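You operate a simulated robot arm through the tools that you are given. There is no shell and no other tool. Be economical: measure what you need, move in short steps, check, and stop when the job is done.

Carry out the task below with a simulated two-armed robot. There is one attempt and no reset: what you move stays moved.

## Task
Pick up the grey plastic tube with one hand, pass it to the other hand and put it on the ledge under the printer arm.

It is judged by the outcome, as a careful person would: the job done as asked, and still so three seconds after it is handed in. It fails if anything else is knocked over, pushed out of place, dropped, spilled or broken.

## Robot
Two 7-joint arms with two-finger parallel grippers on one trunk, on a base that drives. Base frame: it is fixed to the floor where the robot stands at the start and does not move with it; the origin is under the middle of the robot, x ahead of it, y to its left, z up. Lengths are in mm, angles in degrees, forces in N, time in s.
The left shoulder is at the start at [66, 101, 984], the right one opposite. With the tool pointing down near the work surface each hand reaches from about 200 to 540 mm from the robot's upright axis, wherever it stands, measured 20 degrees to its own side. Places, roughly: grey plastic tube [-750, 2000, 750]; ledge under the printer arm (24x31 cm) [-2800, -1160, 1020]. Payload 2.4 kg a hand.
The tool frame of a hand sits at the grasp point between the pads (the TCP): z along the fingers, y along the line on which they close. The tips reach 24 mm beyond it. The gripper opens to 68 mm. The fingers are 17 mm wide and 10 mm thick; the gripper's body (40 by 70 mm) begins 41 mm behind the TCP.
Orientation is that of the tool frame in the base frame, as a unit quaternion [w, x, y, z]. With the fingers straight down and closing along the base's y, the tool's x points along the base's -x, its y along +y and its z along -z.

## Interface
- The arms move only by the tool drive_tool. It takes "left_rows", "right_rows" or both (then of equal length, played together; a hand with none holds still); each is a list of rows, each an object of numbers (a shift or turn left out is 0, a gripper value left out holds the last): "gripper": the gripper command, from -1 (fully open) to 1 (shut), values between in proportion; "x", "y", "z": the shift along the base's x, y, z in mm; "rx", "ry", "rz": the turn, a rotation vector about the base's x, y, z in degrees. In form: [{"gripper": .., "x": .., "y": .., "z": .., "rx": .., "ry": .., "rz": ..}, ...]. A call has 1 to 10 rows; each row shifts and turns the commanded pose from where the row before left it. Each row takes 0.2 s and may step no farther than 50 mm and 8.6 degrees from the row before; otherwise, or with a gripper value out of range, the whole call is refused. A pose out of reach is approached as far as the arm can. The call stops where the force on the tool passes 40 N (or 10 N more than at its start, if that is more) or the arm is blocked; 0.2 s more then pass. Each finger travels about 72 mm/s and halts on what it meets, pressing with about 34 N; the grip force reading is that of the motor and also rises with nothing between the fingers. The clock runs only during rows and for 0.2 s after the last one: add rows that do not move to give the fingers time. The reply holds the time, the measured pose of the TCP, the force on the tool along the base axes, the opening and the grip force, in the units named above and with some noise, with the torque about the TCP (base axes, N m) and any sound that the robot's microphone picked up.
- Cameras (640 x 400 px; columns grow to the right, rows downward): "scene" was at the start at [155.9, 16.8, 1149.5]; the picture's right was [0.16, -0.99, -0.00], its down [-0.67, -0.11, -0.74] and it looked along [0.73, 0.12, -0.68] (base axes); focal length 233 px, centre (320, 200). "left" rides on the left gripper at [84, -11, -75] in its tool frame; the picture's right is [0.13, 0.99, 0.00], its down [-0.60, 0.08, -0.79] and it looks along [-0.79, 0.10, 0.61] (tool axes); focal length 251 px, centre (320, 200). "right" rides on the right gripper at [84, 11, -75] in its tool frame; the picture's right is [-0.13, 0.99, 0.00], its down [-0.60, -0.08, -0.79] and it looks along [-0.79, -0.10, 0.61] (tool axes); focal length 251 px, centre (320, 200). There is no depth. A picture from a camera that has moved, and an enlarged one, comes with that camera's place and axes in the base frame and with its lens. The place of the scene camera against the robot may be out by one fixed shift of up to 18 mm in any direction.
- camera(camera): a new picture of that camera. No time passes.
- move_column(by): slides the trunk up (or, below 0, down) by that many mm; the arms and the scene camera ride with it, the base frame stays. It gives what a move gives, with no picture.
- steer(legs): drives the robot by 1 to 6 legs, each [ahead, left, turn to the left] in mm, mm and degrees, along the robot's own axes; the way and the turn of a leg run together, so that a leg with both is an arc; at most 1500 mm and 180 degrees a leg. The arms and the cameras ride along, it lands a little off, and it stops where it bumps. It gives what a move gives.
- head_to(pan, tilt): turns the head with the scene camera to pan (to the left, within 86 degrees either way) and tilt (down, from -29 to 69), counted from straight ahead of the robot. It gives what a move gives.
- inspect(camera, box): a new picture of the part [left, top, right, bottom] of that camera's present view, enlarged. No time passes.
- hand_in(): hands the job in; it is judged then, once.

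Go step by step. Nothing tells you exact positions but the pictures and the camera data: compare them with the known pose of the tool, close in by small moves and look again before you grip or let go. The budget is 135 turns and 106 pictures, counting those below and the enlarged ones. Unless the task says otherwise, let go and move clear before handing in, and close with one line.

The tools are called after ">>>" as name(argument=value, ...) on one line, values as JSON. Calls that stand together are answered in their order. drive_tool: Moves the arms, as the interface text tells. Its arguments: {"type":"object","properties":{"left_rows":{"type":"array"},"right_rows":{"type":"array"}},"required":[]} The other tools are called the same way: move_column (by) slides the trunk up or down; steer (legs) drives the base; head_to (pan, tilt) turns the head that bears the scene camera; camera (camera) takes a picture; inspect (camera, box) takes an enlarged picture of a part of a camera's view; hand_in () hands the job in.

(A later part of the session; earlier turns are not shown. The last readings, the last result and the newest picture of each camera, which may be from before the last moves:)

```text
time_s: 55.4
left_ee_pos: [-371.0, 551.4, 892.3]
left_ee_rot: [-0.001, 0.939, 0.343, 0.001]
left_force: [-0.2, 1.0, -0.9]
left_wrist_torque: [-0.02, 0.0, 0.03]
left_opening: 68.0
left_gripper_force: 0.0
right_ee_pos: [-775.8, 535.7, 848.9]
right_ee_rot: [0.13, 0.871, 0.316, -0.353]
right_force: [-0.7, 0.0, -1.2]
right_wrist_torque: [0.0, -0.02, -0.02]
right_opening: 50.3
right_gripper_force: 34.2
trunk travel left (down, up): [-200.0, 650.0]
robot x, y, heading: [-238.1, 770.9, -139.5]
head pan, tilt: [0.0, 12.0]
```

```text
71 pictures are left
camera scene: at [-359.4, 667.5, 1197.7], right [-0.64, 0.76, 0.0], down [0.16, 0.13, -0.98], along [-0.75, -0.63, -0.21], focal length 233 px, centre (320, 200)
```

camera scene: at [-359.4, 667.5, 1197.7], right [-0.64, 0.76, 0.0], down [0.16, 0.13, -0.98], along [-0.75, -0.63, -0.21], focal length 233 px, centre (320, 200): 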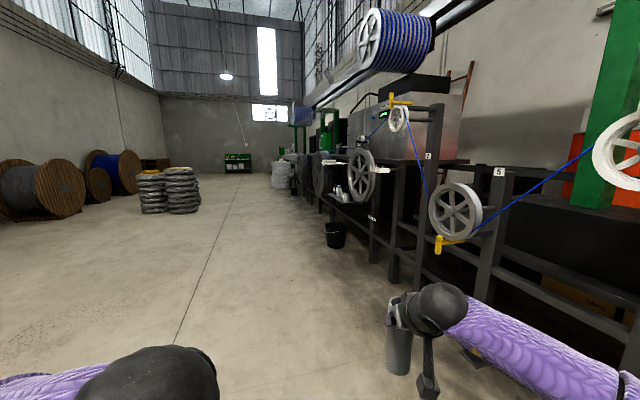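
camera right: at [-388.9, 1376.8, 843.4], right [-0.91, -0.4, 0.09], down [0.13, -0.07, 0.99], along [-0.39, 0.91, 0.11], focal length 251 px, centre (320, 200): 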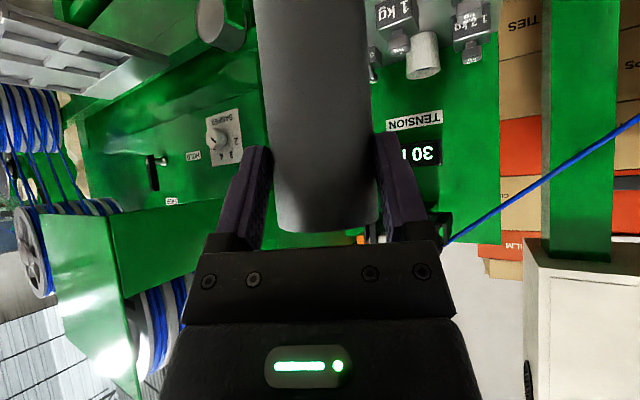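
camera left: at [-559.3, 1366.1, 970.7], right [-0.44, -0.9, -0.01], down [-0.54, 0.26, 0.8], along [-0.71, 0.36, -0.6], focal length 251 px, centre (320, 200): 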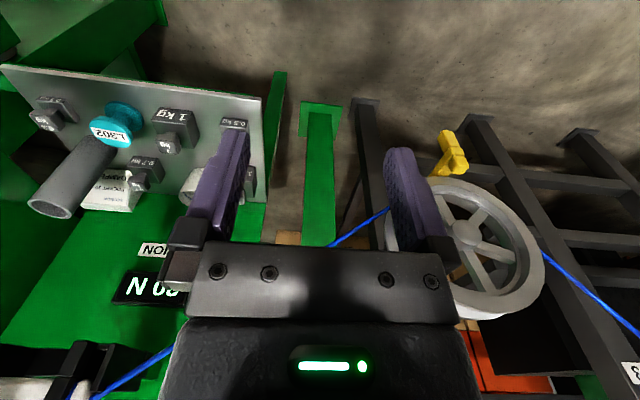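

The ledge should appear about at column 333, row 165, down the line of machines. I zoom in there.

>>> inspect(camera="scene", box=[270, 100, 430, 200])

```text
4.00 times, centred on (350, 150) of scene
camera zoom: at [-359.4, 667.5, 1197.7], right [-0.64, 0.76, 0.0], down [0.16, 0.13, -0.98], along [-0.75, -0.63, -0.21], focal length 931 px, centre (200, 400)
```

zoom: 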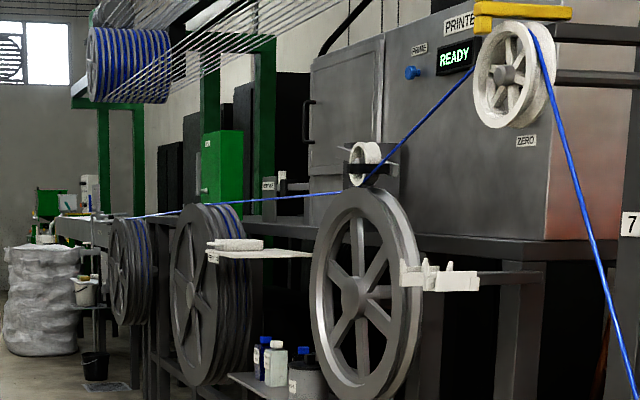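

The white plate with something on it, behind the big grey wheel, should be the ledge. I drive along the aisle to get a proper view.

>>> steer(legs=[[0, 0, 19], [1400, -80, 0], [700, 0, 0], [0, 0, -50]])

>>> head_to(pan=0, tilt=15)

>>> camera(camera="scene")

```text
time_s: 69.2
left_ee_pos: [-1651.8, -1118.1, 891.3]
left_ee_rot: [-0.001, 0.997, 0.072, 0.001]
left_force: [0.2, 0.7, 0.3]
left_wrist_torque: [0.02, 0.01, 0.0]
left_opening: 68.0
left_gripper_force: 0.0
right_ee_pos: [-2003.4, -918.1, 848.2]
right_ee_rot: [0.029, 0.924, 0.067, -0.375]
right_force: [-0.5, 0.1, -1.3]
right_wrist_torque: [0.0, -0.04, 0.02]
right_opening: 49.9
right_gripper_force: 34.1
trunk travel left (down, up): [-200.0, 650.0]
robot x, y, heading: [-1422.8, -1003.2, -171.7]
head pan, tilt: [0.0, 12.0]
```

```text
time_s: 69.8
left_ee_pos: [-1650.2, -1117.2, 891.6]
left_ee_rot: [0.0, 0.997, 0.072, 0.0]
left_force: [0.8, 0.1, 0.2]
left_wrist_torque: [0.0, 0.01, -0.02]
left_opening: 68.0
left_gripper_force: 0.0
right_ee_pos: [-2002.8, -917.7, 847.9]
right_ee_rot: [0.029, 0.924, 0.066, -0.375]
right_force: [-1.3, -1.3, -0.6]
right_wrist_torque: [-0.01, -0.04, 0.03]
right_opening: 50.0
right_gripper_force: 34.0
trunk travel left (down, up): [-200.0, 650.0]
robot x, y, heading: [-1418.4, -1004.1, -171.8]
head pan, tilt: [0.0, 15.0]
```

```text
69 pictures are left
camera scene: at [-1581.8, -1023.7, 1193.0], right [-0.14, 0.99, 0.0], down [0.26, 0.04, -0.97], along [-0.96, -0.14, -0.26], focal length 233 px, centre (320, 200)
```

scene: 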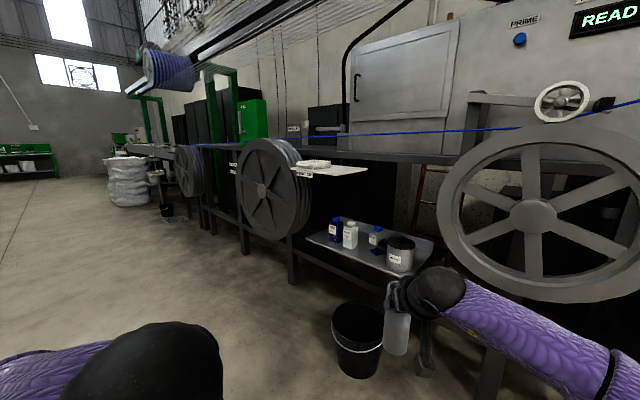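

I see the white ledge plate between the two large wheels, with the blue cable running above it. I zoom in.

>>> inspect(camera="scene", box=[240, 110, 400, 210])

```text
4.00 times, centred on (320, 160) of scene
camera zoom: at [-1581.8, -1023.7, 1193.0], right [-0.14, 0.99, 0.0], down [0.26, 0.04, -0.97], along [-0.96, -0.14, -0.26], focal length 931 px, centre (320, 360)
```

zoom: 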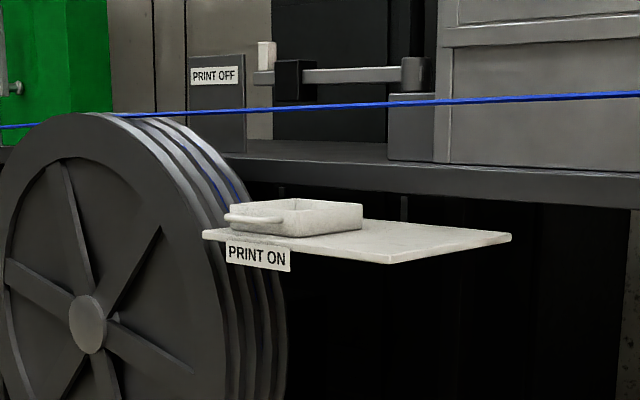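

The ledge ("PRINT ON") has a small tray on its left half; the right half is free. The cable passes above at about z 1200, so I want the left hand on the tube's other end, mirrored; I turn the tube level with the right hand here in the open aisle for the hand-over.

>>> drive_tool(right_rows=[{"x": 9.5, "y": -9.8, "z": 6, "rx": -8.12, "ry": -1.17}, {"x": 9.5, "y": -9.8, "z": 6, "rx": -8.12, "ry": -1.17}, {"x": 9.5, "y": -9.8, "z": 6, "rx": -8.12, "ry": -1.17}, {"x": 9.5, "y": -9.8, "z": 6, "rx": -8.12, "ry": -1.17}, {"x": 9.5, "y": -9.8, "z": 6, "rx": -8.12, "ry": -1.17}, {"x": 9.5, "y": -9.8, "z": 6, "rx": -8.12, "ry": -1.17}, {}])

>>> head_to(pan=0, tilt=40)

>>> camera(camera="scene")

```text
time_s: 71.5
left_ee_pos: [-1651.5, -1117.8, 892.9]
left_ee_rot: [0.001, 0.997, 0.073, 0.001]
left_force: [0.1, -0.8, 0.1]
left_wrist_torque: [0.02, -0.01, 0.0]
left_opening: 68.2
left_gripper_force: 0.1
right_ee_pos: [-1946.4, -976.2, 884.0]
right_ee_rot: [0.413, 0.85, -0.097, -0.312]
right_force: [-0.3, -1.1, -0.9]
right_wrist_torque: [0.03, -0.01, 0.0]
right_opening: 49.3
right_gripper_force: 34.1
trunk travel left (down, up): [-200.0, 650.0]
robot x, y, heading: [-1417.8, -1002.3, -171.5]
head pan, tilt: [0.0, 15.0]
```

```text
time_s: 72.3
left_ee_pos: [-1650.3, -1116.4, 892.1]
left_ee_rot: [-0.001, 0.997, 0.072, 0.0]
left_force: [0.1, -0.1, 1.0]
left_wrist_torque: [-0.01, 0.0, 0.0]
left_opening: 68.2
left_gripper_force: 0.0
right_ee_pos: [-1947.3, -976.2, 884.7]
right_ee_rot: [0.411, 0.851, -0.097, -0.313]
right_force: [-0.3, -0.2, -0.1]
right_wrist_torque: [0.04, -0.02, -0.04]
right_opening: 49.3
right_gripper_force: 33.7
trunk travel left (down, up): [-200.0, 650.0]
robot x, y, heading: [-1426.8, -1006.5, -171.7]
head pan, tilt: [0.0, 40.0]
```

```text
67 pictures are left
camera scene: at [-1573.5, -1022.5, 1153.5], right [-0.14, 0.99, 0.0], down [0.64, 0.09, -0.77], along [-0.76, -0.11, -0.64], focal length 233 px, centre (320, 200)
```

scene: 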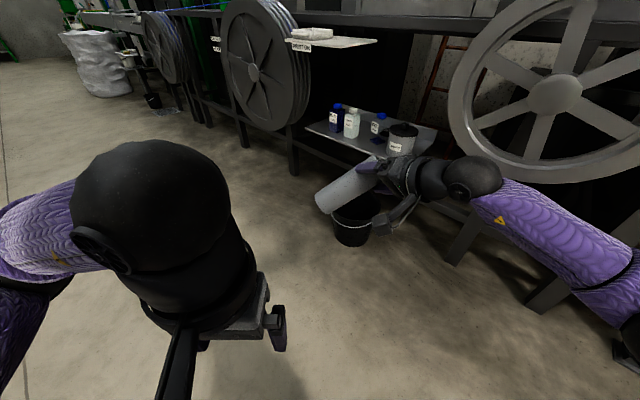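

The motion works. The opening reading creeps from 51 to 49 mm, so I check the tube in the grip.

>>> camera(camera="right")

>>> inspect(camera="scene", box=[300, 140, 440, 228])

```text
66 pictures are left
camera right: at [-1833.0, -970.4, 889.6], right [-0.01, -0.58, 0.81], down [0.0, 0.81, 0.58], along [-1.0, 0.01, -0.01], focal length 251 px, centre (320, 200)
```

right: 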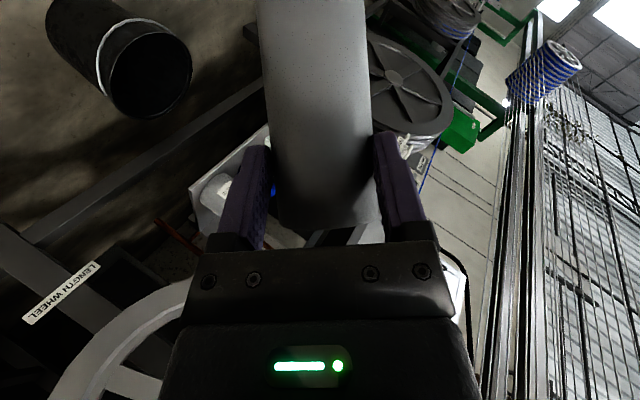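

```text
4.55 times, centred on (370, 184) of scene
camera zoom: at [-1573.5, -1022.5, 1153.5], right [-0.14, 0.99, 0.0], down [0.64, 0.09, -0.77], along [-0.76, -0.11, -0.64], focal length 1058 px, centre (93, 273)
```

zoom: 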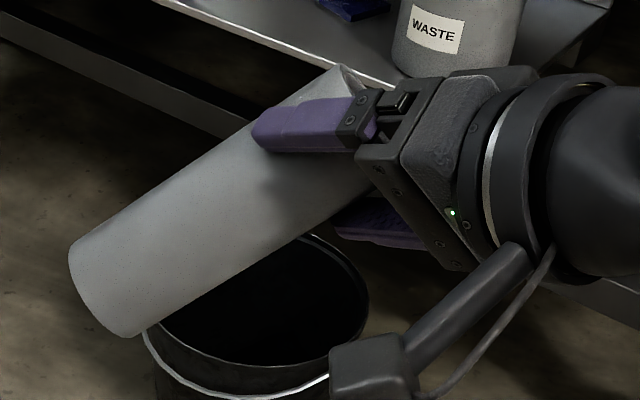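

The grip looks sound. To spare the plastic I test a milder grip command while finishing the turn.

>>> drive_tool(right_rows=[{"gripper": 0.2, "x": 5, "y": -5, "z": 6, "rx": -8.12, "ry": -1.17}, {"x": 5, "y": -5, "z": 6, "rx": -8.12, "ry": -1.17}, {"x": 5, "y": -5, "z": 6, "rx": -8.12, "ry": -1.17}, {"x": 5, "y": -5, "rx": -8.12, "ry": -1.17}, {"x": 5, "y": -5, "rx": -8.12, "ry": -1.17}, {}])

>>> inspect(camera="scene", box=[270, 120, 470, 245])

```text
time_s: 73.7
left_ee_pos: [-1650.6, -1117.4, 891.9]
left_ee_rot: [0.0, 0.997, 0.073, 0.0]
left_force: [0.4, 0.7, 0.5]
left_wrist_torque: [0.02, -0.02, 0.0]
left_opening: 67.9
left_gripper_force: 0.0
right_ee_pos: [-1921.7, -1001.9, 902.2]
right_ee_rot: [0.675, 0.669, -0.22, -0.217]
right_force: [-0.5, -0.4, -0.7]
right_wrist_torque: [0.03, 0.02, 0.01]
right_opening: 49.4
right_gripper_force: 33.9
trunk travel left (down, up): [-200.0, 650.0]
robot x, y, heading: [-1420.8, -999.6, -171.6]
head pan, tilt: [0.0, 40.0]
```

```text
3.20 times, centred on (370, 182) of scene
camera zoom: at [-1573.4, -1022.5, 1153.4], right [-0.14, 0.99, 0.0], down [0.64, 0.09, -0.77], along [-0.76, -0.11, -0.64], focal length 745 px, centre (160, 256)
```

zoom: 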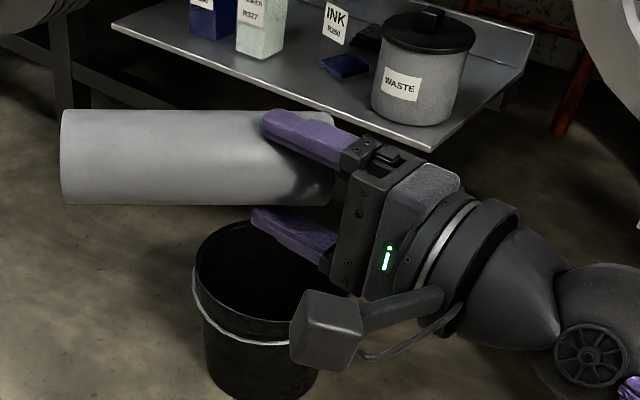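

The tube is level, pointing to my left, with the right hand on its right end. Now I bring the left hand into the mirrored pose, well clear of the tube: first pitch, then roll.

>>> drive_tool(left_rows=[{"x": -8.7, "y": -9.4, "z": 2, "rx": -1.1, "ry": 7.42}, {"x": -8.7, "y": -9.4, "z": 2, "rx": -1.1, "ry": 7.42}, {"x": -8.7, "y": -9.4, "z": 2, "rx": -1.1, "ry": 7.42}, {"x": -8.7, "y": -9.4, "z": 2, "rx": -1.1, "ry": 7.42}, {"x": -8.7, "y": -9.4, "z": 2, "rx": -1.1, "ry": 7.42}, {"x": -8.7, "y": -9.4, "z": 2, "rx": -1.1, "ry": 7.42}, {}])

>>> drive_tool(left_rows=[{"x": -8, "y": -1.2, "rx": 8.11, "ry": 1.2}, {"x": -8, "y": -1.2, "rx": 8.11, "ry": 1.2}, {"x": -8, "y": -1.2, "rx": 8.11, "ry": 1.2}, {"x": -8, "y": -1.2, "rx": 8.11, "ry": 1.2}, {"x": -8, "y": -1.2, "rx": 8.11, "ry": 1.2}, {"x": -8, "y": -1.2, "rx": 8.11, "ry": 1.2}, {}])

>>> camera(camera="scene")

```text
time_s: 75.3
left_ee_pos: [-1758.8, -1161.6, 926.7]
left_ee_rot: [0.028, 0.921, 0.066, -0.382]
left_force: [-0.2, -0.1, -0.4]
left_wrist_torque: [-0.02, 0.0, -0.01]
left_opening: 68.2
left_gripper_force: 0.0
left hand out of reach, approached as far as the arm can: row 2, 3, 4, 5, 6
right_ee_pos: [-1923.0, -1003.0, 902.1]
right_ee_rot: [0.675, 0.67, -0.221, -0.216]
right_force: [-0.5, 0.2, -0.7]
right_wrist_torque: [0.04, -0.01, 0.01]
right_opening: 49.1
right_gripper_force: 34.0
trunk travel left (down, up): [-200.0, 650.0]
robot x, y, heading: [-1418.8, -1003.9, -171.8]
head pan, tilt: [0.0, 40.0]
```

```text
time_s: 76.9
left_ee_pos: [-1806.7, -1169.6, 924.9]
left_ee_rot: [-0.358, 0.826, 0.22, -0.375]
left_force: [0.0, 0.8, -0.4]
left_wrist_torque: [-0.01, 0.0, -0.02]
left_opening: 68.0
left_gripper_force: 0.1
right_ee_pos: [-1921.7, -1001.8, 903.2]
right_ee_rot: [0.675, 0.67, -0.221, -0.217]
right_force: [0.3, -0.2, -1.8]
right_wrist_torque: [0.05, -0.01, -0.02]
right_opening: 49.2
right_gripper_force: 33.8
trunk travel left (down, up): [-200.0, 650.0]
robot x, y, heading: [-1418.6, -1003.5, -171.9]
head pan, tilt: [0.0, 40.0]
```

```text
63 pictures are left
camera scene: at [-1573.4, -1022.6, 1153.4], right [-0.14, 0.99, 0.0], down [0.64, 0.09, -0.77], along [-0.76, -0.11, -0.64], focal length 233 px, centre (320, 200)
```

scene: 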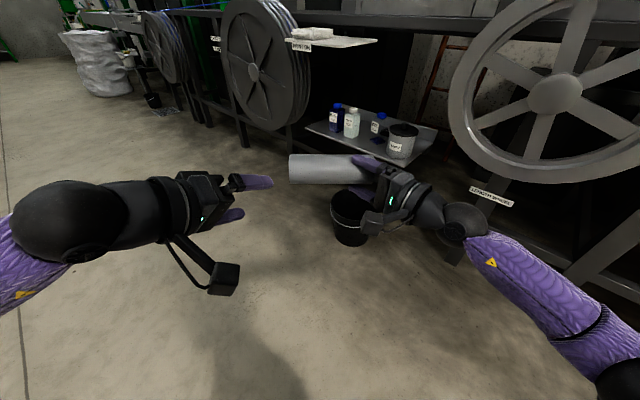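

The left hand turns as planned. I finish its roll and bring it to the tube's height.

>>> drive_tool(left_rows=[{"z": -5, "rx": 8.11, "ry": 1.2}, {"z": -5, "rx": 8.11, "ry": 1.2}, {"z": -5, "rx": 8.11, "ry": 1.2}, {"z": -4, "rx": 8.11, "ry": 1.2}, {"z": -4, "rx": 8.11, "ry": 1.2}, {}])

>>> camera(camera="left")

>>> inspect(camera="scene", box=[160, 120, 480, 320])

```text
time_s: 78.3
left_ee_pos: [-1806.7, -1169.0, 902.3]
left_ee_rot: [0.633, -0.631, -0.317, 0.319]
left_force: [0.3, -0.1, 0.0]
left_wrist_torque: [0.02, -0.04, 0.01]
left_opening: 68.0
left_gripper_force: 0.0
right_ee_pos: [-1923.3, -1001.6, 900.8]
right_ee_rot: [0.674, 0.67, -0.219, -0.219]
right_force: [0.1, -0.1, -0.5]
right_wrist_torque: [0.07, -0.02, 0.03]
right_opening: 49.2
right_gripper_force: 34.1
trunk travel left (down, up): [-200.0, 650.0]
robot x, y, heading: [-1416.3, -999.8, -171.6]
head pan, tilt: [0.0, 40.0]
```

```text
62 pictures are left
camera left: at [-1696.9, -1146.0, 912.9], right [0.08, 0.11, -0.99], down [0.28, -0.96, -0.08], along [-0.96, -0.27, -0.1], focal length 251 px, centre (320, 200)
```

left: 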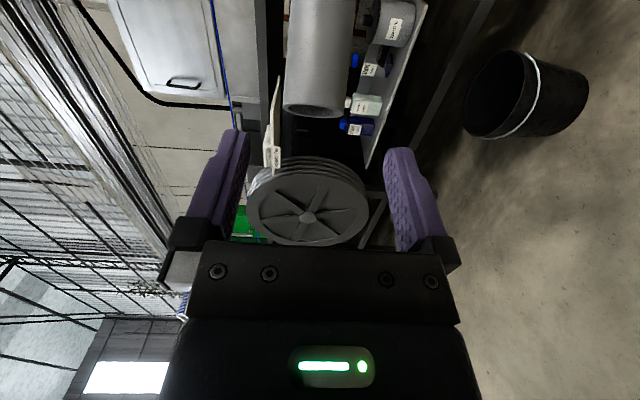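

```text
2.00 times, centred on (320, 220) of scene
camera zoom: at [-1573.4, -1022.6, 1153.4], right [-0.14, 0.99, 0.0], down [0.64, 0.09, -0.77], along [-0.76, -0.11, -0.64], focal length 465 px, centre (320, 160)
```

zoom: 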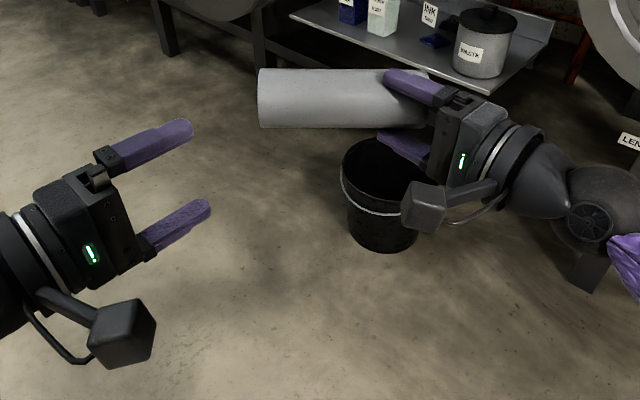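

The left hand is aligned, with about 122 mm to go along its fingers. I approach 70 mm and check.

>>> drive_tool(left_rows=[{"x": -20, "y": 13}, {"x": -20, "y": 13}, {"x": -19, "y": 13}, {}])

>>> camera(camera="left")

>>> inspect(camera="scene", box=[200, 120, 440, 270])

```text
time_s: 79.3
left_ee_pos: [-1865.9, -1129.1, 903.5]
left_ee_rot: [0.632, -0.631, -0.318, 0.318]
left_force: [-0.3, -0.5, 0.3]
left_wrist_torque: [0.01, 0.02, 0.0]
left_opening: 67.8
left_gripper_force: 0.0
right_ee_pos: [-1921.6, -1002.0, 901.2]
right_ee_rot: [0.675, 0.671, -0.219, -0.216]
right_force: [0.8, 0.3, -1.3]
right_wrist_torque: [0.05, -0.03, -0.02]
right_opening: 49.4
right_gripper_force: 33.4
trunk travel left (down, up): [-200.0, 650.0]
robot x, y, heading: [-1419.6, -1004.6, -171.9]
head pan, tilt: [0.0, 40.0]
```

```text
60 pictures are left
camera left: at [-1755.3, -1105.2, 913.1], right [0.08, 0.1, -0.99], down [0.28, -0.96, -0.08], along [-0.96, -0.27, -0.1], focal length 251 px, centre (320, 200)
```

left: 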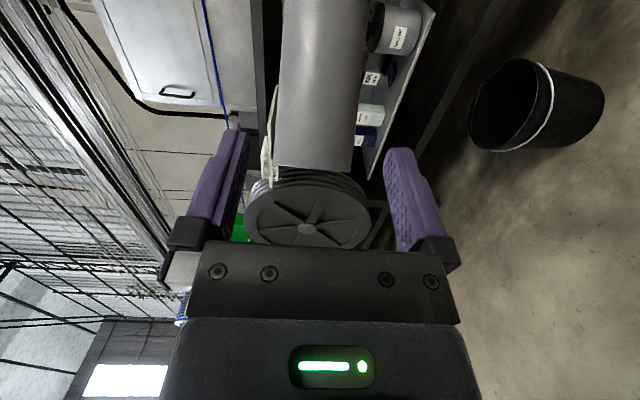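

```text
2.67 times, centred on (320, 195) of scene
camera zoom: at [-1573.5, -1022.5, 1153.4], right [-0.14, 0.99, 0.0], down [0.64, 0.09, -0.77], along [-0.76, -0.11, -0.64], focal length 621 px, centre (320, 213)
```

zoom: 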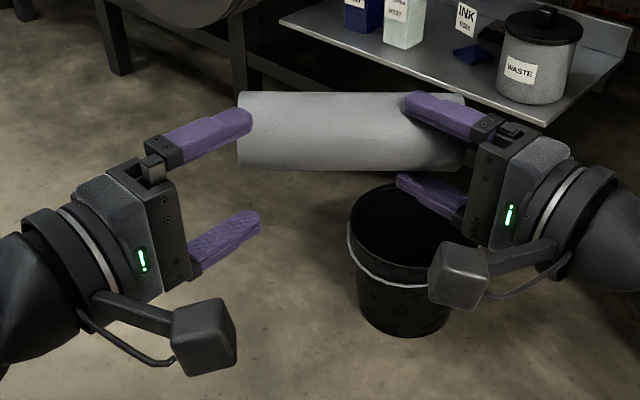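

Well centred. I advance the last 50 mm and check before closing.

>>> drive_tool(left_rows=[{"x": -14, "y": 9.5}, {"x": -14, "y": 9.5}, {"x": -13, "y": 9}, {}])

>>> camera(camera="left")

>>> inspect(camera="scene", box=[200, 120, 440, 270])

```text
time_s: 80.3
left_ee_pos: [-1904.8, -1102.6, 901.7]
left_ee_rot: [-0.632, 0.632, 0.317, -0.318]
left_force: [0.2, 0.4, -1.2]
left_wrist_torque: [0.02, -0.02, -0.02]
left_opening: 68.1
left_gripper_force: 0.0
right_ee_pos: [-1922.5, -1000.7, 901.4]
right_ee_rot: [0.674, 0.671, -0.22, -0.218]
right_force: [-0.5, -0.3, -1.1]
right_wrist_torque: [0.06, 0.01, 0.02]
right_opening: 49.1
right_gripper_force: 34.2
trunk travel left (down, up): [-200.0, 650.0]
robot x, y, heading: [-1413.4, -1001.5, -171.6]
head pan, tilt: [0.0, 40.0]
```

```text
58 pictures are left
camera left: at [-1795.3, -1079.2, 912.6], right [0.08, 0.1, -0.99], down [0.28, -0.96, -0.08], along [-0.96, -0.27, -0.1], focal length 251 px, centre (320, 200)
```

left: 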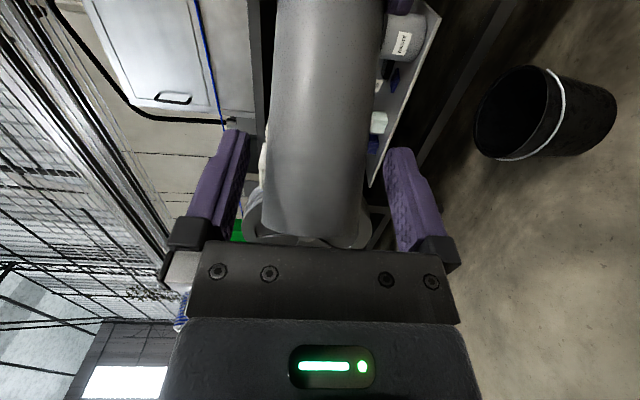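

```text
2.67 times, centred on (320, 195) of scene
camera zoom: at [-1573.5, -1022.5, 1153.4], right [-0.14, 0.99, 0.0], down [0.64, 0.09, -0.77], along [-0.76, -0.11, -0.64], focal length 621 px, centre (320, 213)
```

zoom: 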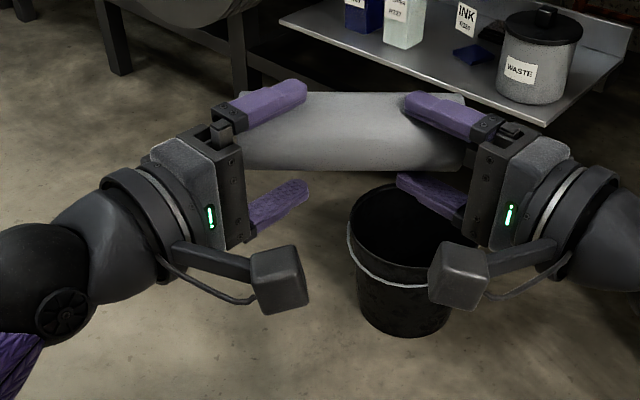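

The left fingers straddle the tube's left end. I ease out 4 mm for palm clearance and close the left hand.

>>> drive_tool(left_rows=[{"x": 0.6, "y": -4, "z": 1.5, "gripper": -1}, {"gripper": -0.5}, {"gripper": -0.2}, {"gripper": 0.2}, {"gripper": 0.2}, {"gripper": 0.2}])

>>> inspect(camera="scene", box=[200, 120, 440, 270])

```text
time_s: 81.7
left_ee_pos: [-1905.3, -1106.1, 902.6]
left_ee_rot: [-0.631, 0.632, 0.318, -0.318]
left_force: [-3.5, 0.8, -11.8]
left_wrist_torque: [-0.61, -0.43, 0.09]
left_opening: 49.2
left_gripper_force: 33.9
right_ee_pos: [-1922.9, -1003.0, 902.5]
right_ee_rot: [0.675, 0.67, -0.22, -0.218]
right_force: [3.2, -1.5, 12.2]
right_wrist_torque: [-0.63, 0.21, 0.16]
right_opening: 49.2
right_gripper_force: 34.0
trunk travel left (down, up): [-200.0, 650.0]
robot x, y, heading: [-1421.1, -1005.0, -171.8]
head pan, tilt: [0.0, 40.0]
```

```text
2.67 times, centred on (320, 195) of scene
camera zoom: at [-1573.5, -1022.5, 1153.4], right [-0.14, 0.99, 0.0], down [0.64, 0.09, -0.77], along [-0.76, -0.11, -0.64], focal length 621 px, centre (320, 213)
```

zoom: 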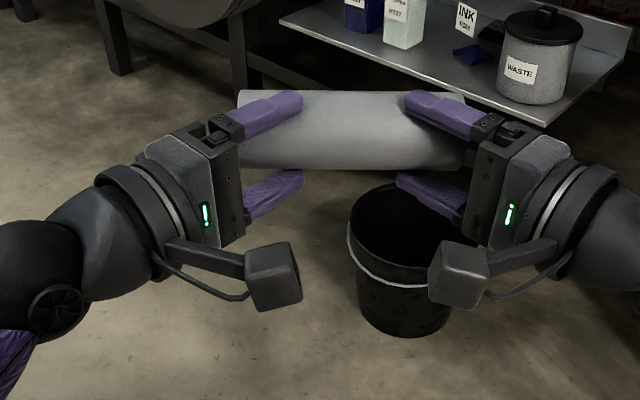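

Both hands hold the tube at 49 mm. I relax the small vertical strain, then open the right hand and draw it back along its fingers.

>>> drive_tool(left_rows=[{"z": -1}, {}, {}])

>>> drive_tool(right_rows=[{"gripper": -0.6}, {"gripper": -1}, {"gripper": -1}, {"gripper": -1}, {"x": 12, "y": 16}, {"x": 12, "y": 16}, {"x": 15, "y": 20}, {"x": 18, "y": 24}, {}])

>>> camera(camera="scene")

```text
time_s: 82.5
left_ee_pos: [-1905.5, -1106.6, 902.5]
left_ee_rot: [0.631, -0.631, -0.318, 0.318]
left_force: [-2.7, 2.3, -13.2]
left_wrist_torque: [-0.66, -0.47, 0.07]
left_opening: 49.1
left_gripper_force: 34.0
right_ee_pos: [-1923.2, -1001.4, 901.8]
right_ee_rot: [0.675, 0.669, -0.22, -0.218]
right_force: [2.8, -1.5, 14.8]
right_wrist_torque: [-0.76, 0.24, 0.13]
right_opening: 49.2
right_gripper_force: 33.9
trunk travel left (down, up): [-200.0, 650.0]
robot x, y, heading: [-1420.1, -1004.5, -171.8]
head pan, tilt: [0.0, 40.0]
```

```text
time_s: 84.5
left_ee_pos: [-1905.3, -1106.0, 903.5]
left_ee_rot: [0.632, -0.631, -0.317, 0.318]
left_force: [-0.5, -0.4, -0.3]
left_wrist_torque: [-0.02, 0.01, 0.0]
left_opening: 49.3
left_gripper_force: 34.1
right_ee_pos: [-1865.6, -923.6, 900.7]
right_ee_rot: [0.675, 0.669, -0.22, -0.218]
right_force: [-0.3, -0.2, -0.5]
right_wrist_torque: [-0.01, 0.01, 0.01]
right_opening: 68.0
right_gripper_force: 0.1
trunk travel left (down, up): [-200.0, 650.0]
robot x, y, heading: [-1419.1, -1000.8, -171.6]
head pan, tilt: [0.0, 40.0]
```

```text
55 pictures are left
camera scene: at [-1573.3, -1022.4, 1153.4], right [-0.14, 0.99, 0.0], down [0.64, 0.09, -0.77], along [-0.76, -0.11, -0.64], focal length 233 px, centre (320, 200)
```

scene: 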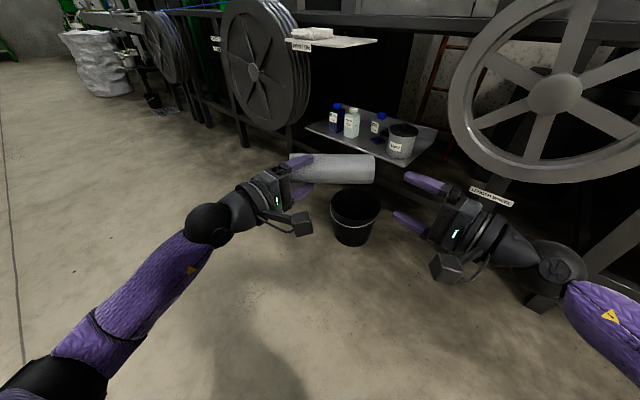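

The left hand alone holds the tube. Now I turn the tube upright below the left hand and bring the right hand back and out of the way.

>>> drive_tool(left_rows=[{"x": 1.3, "y": -8.5, "z": 3, "rx": -8.11, "ry": -1.2}, {"x": 1.3, "y": -8.5, "z": 3, "rx": -8.11, "ry": -1.2}, {"x": 1.3, "y": -8.5, "z": 3, "rx": -8.11, "ry": -1.2}, {"x": 1.3, "y": -8.5, "z": 3, "rx": -8.11, "ry": -1.2}, {"x": 1.3, "y": -8.5, "z": 3, "rx": -8.11, "ry": -1.2}, {"x": 1.3, "y": -8.5, "rx": -8.11, "ry": -1.2}, {}], right_rows=[{"x": 9.2, "y": 6.4}, {"x": 9.2, "y": 6.4, "rx": 8.11, "ry": 1.2}, {"x": 9.2, "y": 6.4, "rx": 8.11, "ry": 1.2}, {"x": 9.2, "y": 6.4, "rx": 8.11, "ry": 1.2}, {"x": 9.2, "y": 6.4, "rx": 8.11, "ry": 1.2}, {"x": 9.2, "y": 6.4, "rx": 8.11, "ry": 1.2}, {}])

>>> drive_tool(left_rows=[{"x": 1.3, "y": -8.5, "rx": -8.11, "ry": -1.2}, {"x": 1.3, "y": -8.5, "rx": -8.11, "ry": -1.2}, {"x": 1.3, "y": -8.5, "rx": -8.11, "ry": -1.2}, {"x": 1.3, "y": -8.5, "rx": -8.11, "ry": -1.2}, {"x": 1.3, "y": -8.5, "rx": -8.0, "ry": -1.2}, {}, {}], right_rows=[{"x": 9.2, "y": 6.4, "rx": 8.11, "ry": 1.2}, {"x": 9.2, "y": 6.4, "rx": 8.11, "ry": 1.2}, {"x": 9.2, "y": 6.4, "rx": 8.11, "ry": 1.2}, {"x": 9.2, "y": 6.4, "rx": 8.11, "ry": 1.2}, {"x": 9.2, "y": 6.4, "rx": 8.11, "ry": 1.2}, {"x": 9.2, "y": 6.4, "rx": 8.0, "ry": 1.2}, {}])

>>> move_column(by=200)

>>> head_to(pan=-5, tilt=30)

>>> camera(camera="scene")

```text
time_s: 86.1
left_ee_pos: [-1899.5, -1157.8, 920.4]
left_ee_rot: [-0.294, 0.854, 0.196, -0.381]
left_force: [-0.7, -0.2, -0.2]
left_wrist_torque: [-0.02, -0.01, 0.0]
left_opening: 49.1
left_gripper_force: 33.9
right_ee_pos: [-1809.4, -887.4, 902.7]
right_ee_rot: [0.41, 0.851, -0.096, -0.315]
right_force: [-0.4, 0.0, 0.5]
right_wrist_torque: [0.0, 0.0, 0.01]
right_opening: 68.0
right_gripper_force: 0.0
trunk travel left (down, up): [-200.0, 650.0]
robot x, y, heading: [-1418.9, -1004.2, -171.8]
head pan, tilt: [0.0, 40.0]
```

```text
time_s: 87.7
left_ee_pos: [-1892.1, -1198.3, 919.5]
left_ee_rot: [0.029, 0.922, 0.067, -0.381]
left_force: [0.0, 0.6, -0.8]
left_wrist_torque: [0.0, -0.05, -0.02]
left_opening: 49.3
left_gripper_force: 33.8
right_ee_pos: [-1805.2, -835.7, 913.6]
right_ee_rot: [0.03, 0.923, 0.067, -0.377]
right_force: [-0.3, 0.7, 0.8]
right_wrist_torque: [0.01, 0.02, -0.02]
right_opening: 67.9
right_gripper_force: 0.0
right hand out of reach, approached as far as the arm can: row 2, 3, 4, 5, 6
trunk travel left (down, up): [-200.0, 650.0]
robot x, y, heading: [-1421.6, -1004.0, -171.7]
head pan, tilt: [0.0, 40.0]
```

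```text
time_s: 89.9
left_ee_pos: [-1890.7, -1199.7, 1118.5]
left_ee_rot: [0.027, 0.922, 0.066, -0.381]
left_force: [0.2, 0.0, -1.2]
left_wrist_torque: [0.01, -0.02, 0.03]
left_opening: 48.9
left_gripper_force: 33.8
right_ee_pos: [-1806.5, -835.6, 1113.7]
right_ee_rot: [0.03, 0.923, 0.066, -0.377]
right_force: [0.5, -0.1, -0.8]
right_wrist_torque: [0.0, 0.0, 0.0]
right_opening: 67.9
right_gripper_force: 0.1
trunk travel left (down, up): [-400.0, 450.0]
robot x, y, heading: [-1419.0, -1000.9, -171.8]
head pan, tilt: [0.0, 40.0]
```

```text
time_s: 90.6
left_ee_pos: [-1890.9, -1200.5, 1117.6]
left_ee_rot: [0.028, 0.922, 0.067, -0.381]
left_force: [0.8, -0.1, -1.7]
left_wrist_torque: [-0.02, -0.02, 0.03]
left_opening: 49.0
left_gripper_force: 33.6
right_ee_pos: [-1806.6, -834.4, 1113.1]
right_ee_rot: [0.031, 0.923, 0.066, -0.377]
right_force: [-0.3, 0.4, -0.1]
right_wrist_torque: [-0.01, 0.0, -0.01]
right_opening: 68.3
right_gripper_force: 0.2
trunk travel left (down, up): [-400.0, 450.0]
robot x, y, heading: [-1417.7, -1004.0, -171.9]
head pan, tilt: [-5.0, 30.0]
```

```text
54 pictures are left
camera scene: at [-1539.3, -1009.6, 1371.2], right [-0.06, 1.0, 0.0], down [0.5, 0.03, -0.87], along [-0.86, -0.05, -0.5], focal length 233 px, centre (320, 200)
```

scene: 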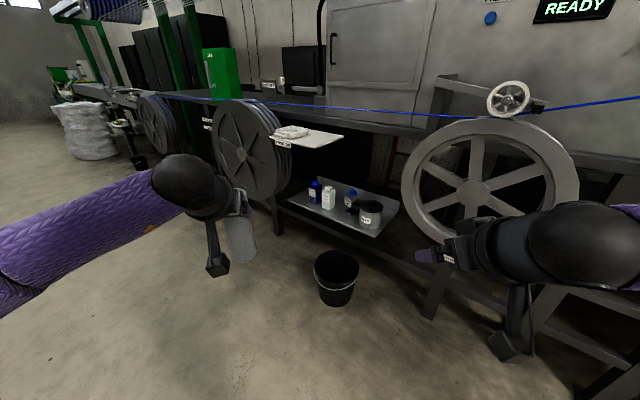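

The tube hangs upright below the left hand and the trunk is up 200 mm. I zoom in on the ledge for measurement.

>>> inspect(camera="scene", box=[220, 80, 380, 180])

```text
4.00 times, centred on (300, 130) of scene
camera zoom: at [-1539.3, -1009.6, 1371.2], right [-0.06, 1.0, 0.0], down [0.5, 0.03, -0.87], along [-0.86, -0.05, -0.5], focal length 931 px, centre (400, 480)
```

zoom: 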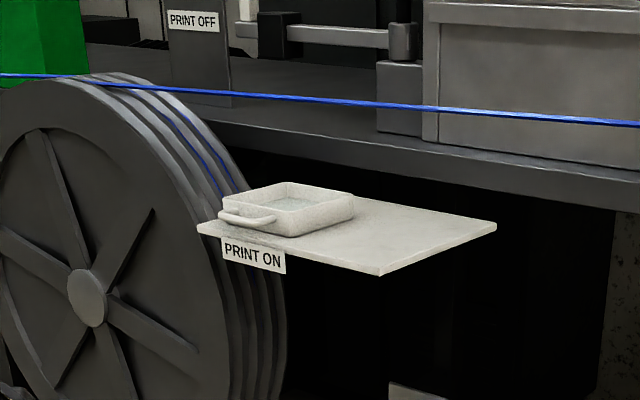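

The ledge's front-right corner is near (-2620, -1097, 1030), it faces heading 146, and the cable crosses over its middle about 160 mm up. I will stand the tube close to the front, right of the tray. I fold the right hand down and drive to a stance 200 mm short.

>>> drive_tool(right_rows=[{"rx": 1.07, "ry": -7.42}, {"rx": 1.07, "ry": -7.42}, {"rx": 1.07, "ry": -7.42}, {"rx": 1.07, "ry": -7.42}, {"rx": 1.07, "ry": -7.42}, {"rx": 1.07, "ry": -7.42, "x": 10}, {"x": 25, "y": 3}, {"x": 25, "y": 3}, {"x": 25, "y": 3}, {}])

>>> steer(legs=[[633, 355, 0], [0, 0, -42.5]])

>>> head_to(pan=10, tilt=32)

>>> camera(camera="scene")

>>> camera(camera="left")

```text
time_s: 92.8
left_ee_pos: [-1890.3, -1199.9, 1119.0]
left_ee_rot: [0.028, 0.922, 0.067, -0.381]
left_force: [-1.0, 0.1, -0.9]
left_wrist_torque: [0.0, -0.04, 0.04]
left_opening: 48.9
left_gripper_force: 33.7
right_ee_pos: [-1722.0, -826.5, 1114.7]
right_ee_rot: [0.003, 0.997, 0.071, 0.006]
right_force: [-0.2, -0.1, 0.9]
right_wrist_torque: [0.0, -0.03, -0.01]
right_opening: 68.0
right_gripper_force: 0.2
trunk travel left (down, up): [-400.0, 450.0]
robot x, y, heading: [-1416.7, -1004.3, -171.5]
head pan, tilt: [-5.0, 30.0]
```

```text
time_s: 98.7
left_ee_pos: [-2460.8, -1252.3, 1117.7]
left_ee_rot: [-0.117, 0.88, -0.284, -0.363]
left_force: [-0.3, 0.5, -0.4]
left_wrist_torque: [-0.03, -0.05, -0.01]
left_opening: 48.9
left_gripper_force: 34.3
right_ee_pos: [-2080.0, -1102.3, 1116.2]
right_ee_rot: [0.005, 0.951, -0.309, 0.003]
right_force: [0.5, 0.6, -0.6]
right_wrist_torque: [0.04, 0.01, -0.02]
right_opening: 67.9
right_gripper_force: 0.2
trunk travel left (down, up): [-400.0, 450.0]
robot x, y, heading: [-1984.5, -1440.0, 144.1]
head pan, tilt: [-5.0, 30.0]
```

```text
time_s: 99.5
left_ee_pos: [-2461.4, -1252.5, 1119.0]
left_ee_rot: [-0.118, 0.88, -0.284, -0.363]
left_force: [0.0, 0.2, -1.4]
left_wrist_torque: [-0.01, -0.02, -0.03]
left_opening: 49.1
left_gripper_force: 33.9
right_ee_pos: [-2080.7, -1102.7, 1115.9]
right_ee_rot: [0.004, 0.951, -0.309, 0.003]
right_force: [-0.1, 0.2, -1.0]
right_wrist_torque: [-0.03, 0.03, 0.01]
right_opening: 67.7
right_gripper_force: 0.2
trunk travel left (down, up): [-400.0, 450.0]
robot x, y, heading: [-1985.3, -1437.6, 144.2]
head pan, tilt: [10.0, 32.0]
```

```text
52 pictures are left
camera scene: at [-2090.2, -1379.0, 1368.2], right [0.44, 0.9, 0.0], down [0.48, -0.23, -0.85], along [-0.76, 0.37, -0.53], focal length 233 px, centre (320, 200)
```

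scene: 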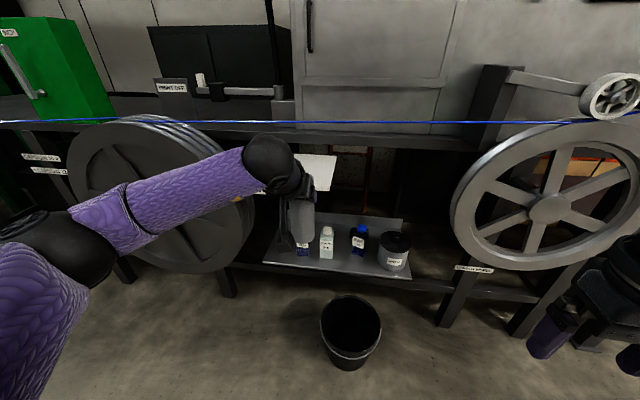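

```text
51 pictures are left
camera left: at [-2363.7, -1308.6, 1111.9], right [-0.51, -0.86, -0.09], down [0.06, -0.14, 0.99], along [-0.86, 0.49, 0.12], focal length 251 px, centre (320, 200)
```

left: 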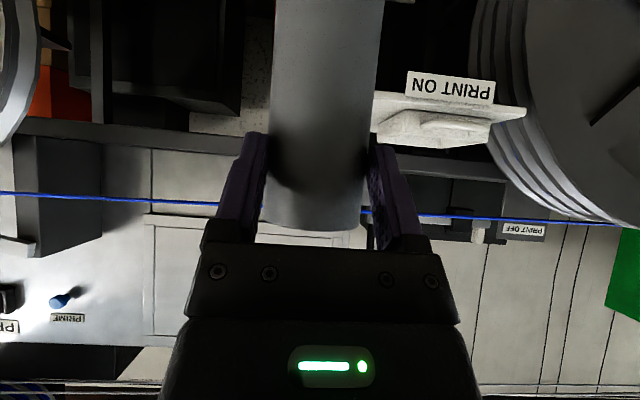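

The left hand with the tube is right before the ledge. I zoom both cameras for precise corner positions.

>>> inspect(camera="scene", box=[230, 110, 390, 210])

>>> inspect(camera="left", box=[170, 50, 570, 300])

```text
4.00 times, centred on (310, 160) of scene
camera zoom: at [-2090.2, -1379.0, 1368.2], right [0.44, 0.9, 0.0], down [0.48, -0.23, -0.85], along [-0.76, 0.37, -0.53], focal length 931 px, centre (360, 360)
```

zoom: 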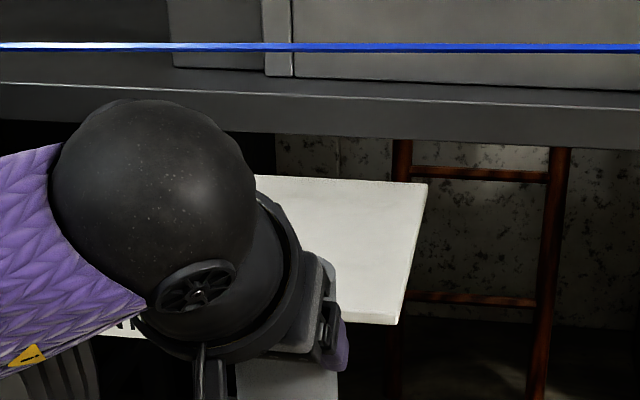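

```text
1.60 times, centred on (370, 175) of left
camera zoom: at [-2363.7, -1308.6, 1111.9], right [-0.51, -0.86, -0.09], down [0.06, -0.14, 0.99], along [-0.86, 0.49, 0.12], focal length 402 px, centre (240, 240)
```

zoom: 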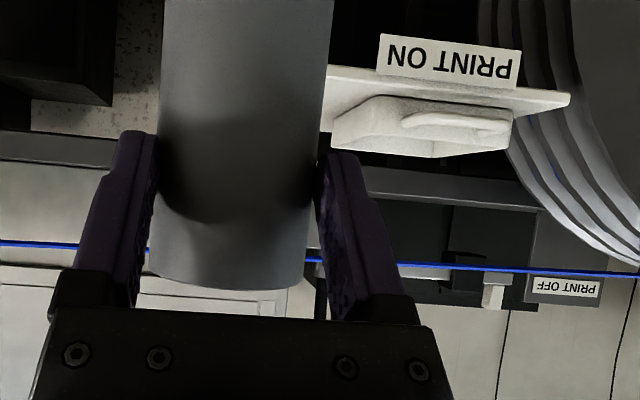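

Ledge height is about 1020, with the front-right corner near (-2587, -1103), and the cable about 120 mm behind the front edge at z ≈ 1182. I raise the tube clear, then move the base 120 ahead and 33 left, and look again.

>>> drive_tool(left_rows=[{"z": 25}, {"z": 25}, {}])

>>> steer(legs=[[120, 33, 0]])

>>> head_to(pan=0, tilt=35)

>>> camera(camera="scene")

>>> camera(camera="left")

```text
time_s: 100.3
left_ee_pos: [-2460.6, -1252.9, 1169.1]
left_ee_rot: [-0.117, 0.88, -0.284, -0.363]
left_force: [-0.3, -0.1, -1.2]
left_wrist_torque: [-0.02, -0.05, 0.04]
left_opening: 49.1
left_gripper_force: 33.8
right_ee_pos: [-2080.1, -1102.3, 1116.3]
right_ee_rot: [0.005, 0.951, -0.309, 0.003]
right_force: [1.2, -0.9, 0.4]
right_wrist_torque: [-0.01, -0.04, 0.02]
right_opening: 67.9
right_gripper_force: 0.0
trunk travel left (down, up): [-400.0, 450.0]
robot x, y, heading: [-1986.3, -1436.8, 144.4]
head pan, tilt: [10.0, 32.0]
```

```text
time_s: 101.5
left_ee_pos: [-2579.1, -1208.6, 1168.0]
left_ee_rot: [-0.117, 0.879, -0.284, -0.363]
left_force: [0.1, 1.1, -0.7]
left_wrist_torque: [-0.01, 0.0, -0.03]
left_opening: 49.1
left_gripper_force: 33.9
right_ee_pos: [-2198.0, -1057.9, 1116.0]
right_ee_rot: [0.005, 0.951, -0.31, 0.004]
right_force: [-0.5, 0.1, -0.4]
right_wrist_torque: [0.0, 0.02, 0.01]
right_opening: 67.9
right_gripper_force: 0.0
trunk travel left (down, up): [-400.0, 450.0]
robot x, y, heading: [-2100.8, -1396.6, 144.1]
head pan, tilt: [10.0, 32.0]
```

```text
time_s: 102.3
left_ee_pos: [-2579.6, -1209.4, 1168.3]
left_ee_rot: [-0.117, 0.88, -0.284, -0.363]
left_force: [0.3, 0.0, -0.8]
left_wrist_torque: [0.01, -0.04, -0.04]
left_opening: 48.9
left_gripper_force: 34.0
right_ee_pos: [-2197.7, -1059.8, 1115.8]
right_ee_rot: [0.005, 0.951, -0.31, 0.003]
right_force: [-0.2, 0.3, -0.1]
right_wrist_torque: [0.0, 0.03, 0.01]
right_opening: 68.3
right_gripper_force: 0.1
trunk travel left (down, up): [-400.0, 450.0]
robot x, y, heading: [-2103.4, -1396.1, 144.0]
head pan, tilt: [0.0, 35.0]
```

```text
48 pictures are left
camera scene: at [-2198.8, -1322.9, 1363.5], right [0.59, 0.81, 0.0], down [0.47, -0.34, -0.82], along [-0.66, 0.48, -0.57], focal length 233 px, centre (320, 200)
```

scene: 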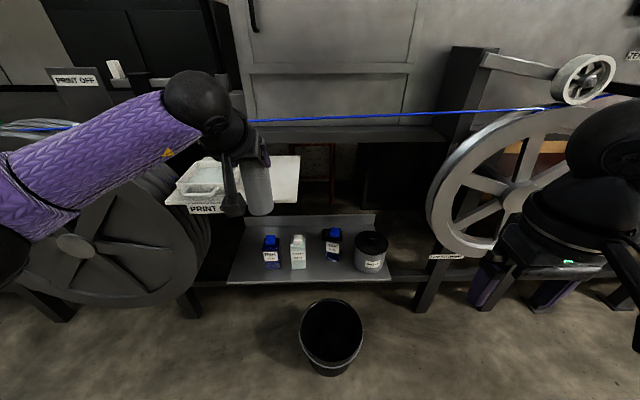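

```text
47 pictures are left
camera left: at [-2482.1, -1265.4, 1162.4], right [-0.51, -0.86, -0.09], down [0.06, -0.14, 0.99], along [-0.86, 0.49, 0.12], focal length 251 px, centre (320, 200)
```

left: 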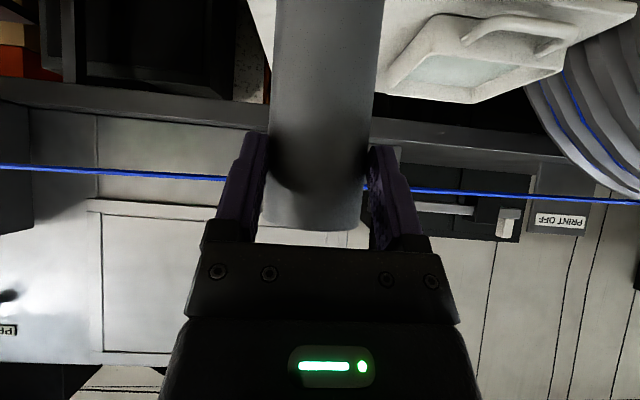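

Lateral alignment agrees with the right side edge seen in the wrist camera. I zoom the scene camera to compare the tube's foot with the ledge's front edge.

>>> inspect(camera="scene", box=[160, 100, 352, 220])

```text
3.33 times, centred on (256, 160) of scene
camera zoom: at [-2198.8, -1322.9, 1363.5], right [0.59, 0.81, 0.0], down [0.47, -0.34, -0.82], along [-0.66, 0.48, -0.57], focal length 776 px, centre (533, 333)
```

zoom: 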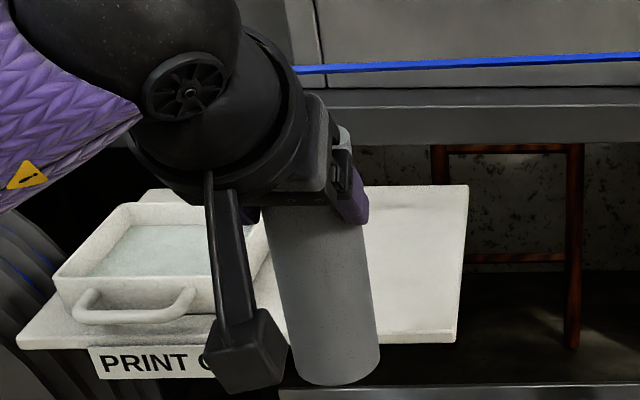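

The tube needs about 118 mm forward and 15 mm left to stand 45 mm inside the front edge. I drive 60 mm, then inspect before the last piece.

>>> steer(legs=[[60, 10, 0]])

>>> drive_tool(left_rows=[{"z": -6}, {}])

>>> inspect(camera="scene", box=[160, 110, 352, 230])

>>> camera(camera="left")

```text
time_s: 103.2
left_ee_pos: [-2635.8, -1181.5, 1168.1]
left_ee_rot: [-0.117, 0.88, -0.283, -0.363]
left_force: [0.1, 0.2, -0.9]
left_wrist_torque: [-0.02, -0.01, 0.03]
left_opening: 48.8
left_gripper_force: 34.4
right_ee_pos: [-2254.7, -1030.3, 1116.8]
right_ee_rot: [0.004, 0.951, -0.309, 0.004]
right_force: [-0.5, 0.5, 0.1]
right_wrist_torque: [-0.01, -0.05, 0.0]
right_opening: 68.0
right_gripper_force: 0.0
trunk travel left (down, up): [-400.0, 450.0]
robot x, y, heading: [-2154.6, -1362.6, 144.1]
head pan, tilt: [0.0, 35.0]
```

```text
time_s: 103.8
left_ee_pos: [-2635.0, -1181.0, 1163.7]
left_ee_rot: [-0.119, 0.879, -0.285, -0.363]
left_force: [-0.2, 0.9, -0.9]
left_wrist_torque: [-0.02, 0.0, -0.05]
left_opening: 48.9
left_gripper_force: 33.9
right_ee_pos: [-2253.3, -1030.7, 1115.7]
right_ee_rot: [0.005, 0.951, -0.309, 0.003]
right_force: [-0.6, -0.1, -1.0]
right_wrist_torque: [0.01, -0.02, 0.01]
right_opening: 68.2
right_gripper_force: 0.0
trunk travel left (down, up): [-400.0, 450.0]
robot x, y, heading: [-2158.2, -1366.0, 144.1]
head pan, tilt: [0.0, 35.0]
```

```text
3.33 times, centred on (256, 170) of scene
camera zoom: at [-2254.3, -1295.2, 1363.5], right [0.59, 0.81, 0.0], down [0.47, -0.34, -0.82], along [-0.66, 0.48, -0.57], focal length 776 px, centre (533, 300)
```

zoom: 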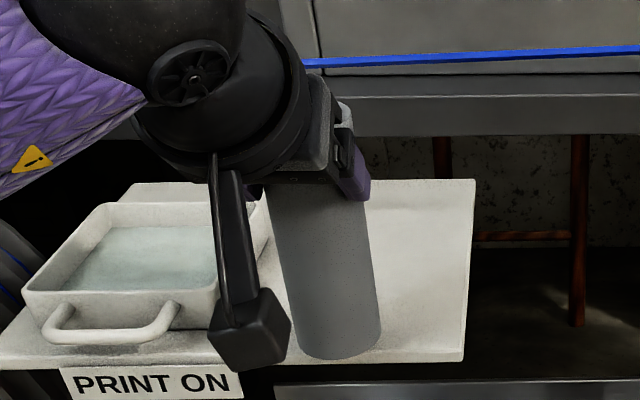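

```text
44 pictures are left
camera left: at [-2537.5, -1237.6, 1156.2], right [-0.51, -0.86, -0.09], down [0.06, -0.14, 0.99], along [-0.86, 0.49, 0.12], focal length 251 px, centre (320, 200)
```

left: 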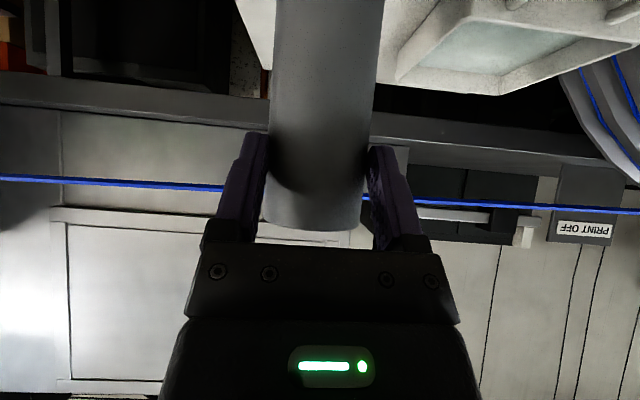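

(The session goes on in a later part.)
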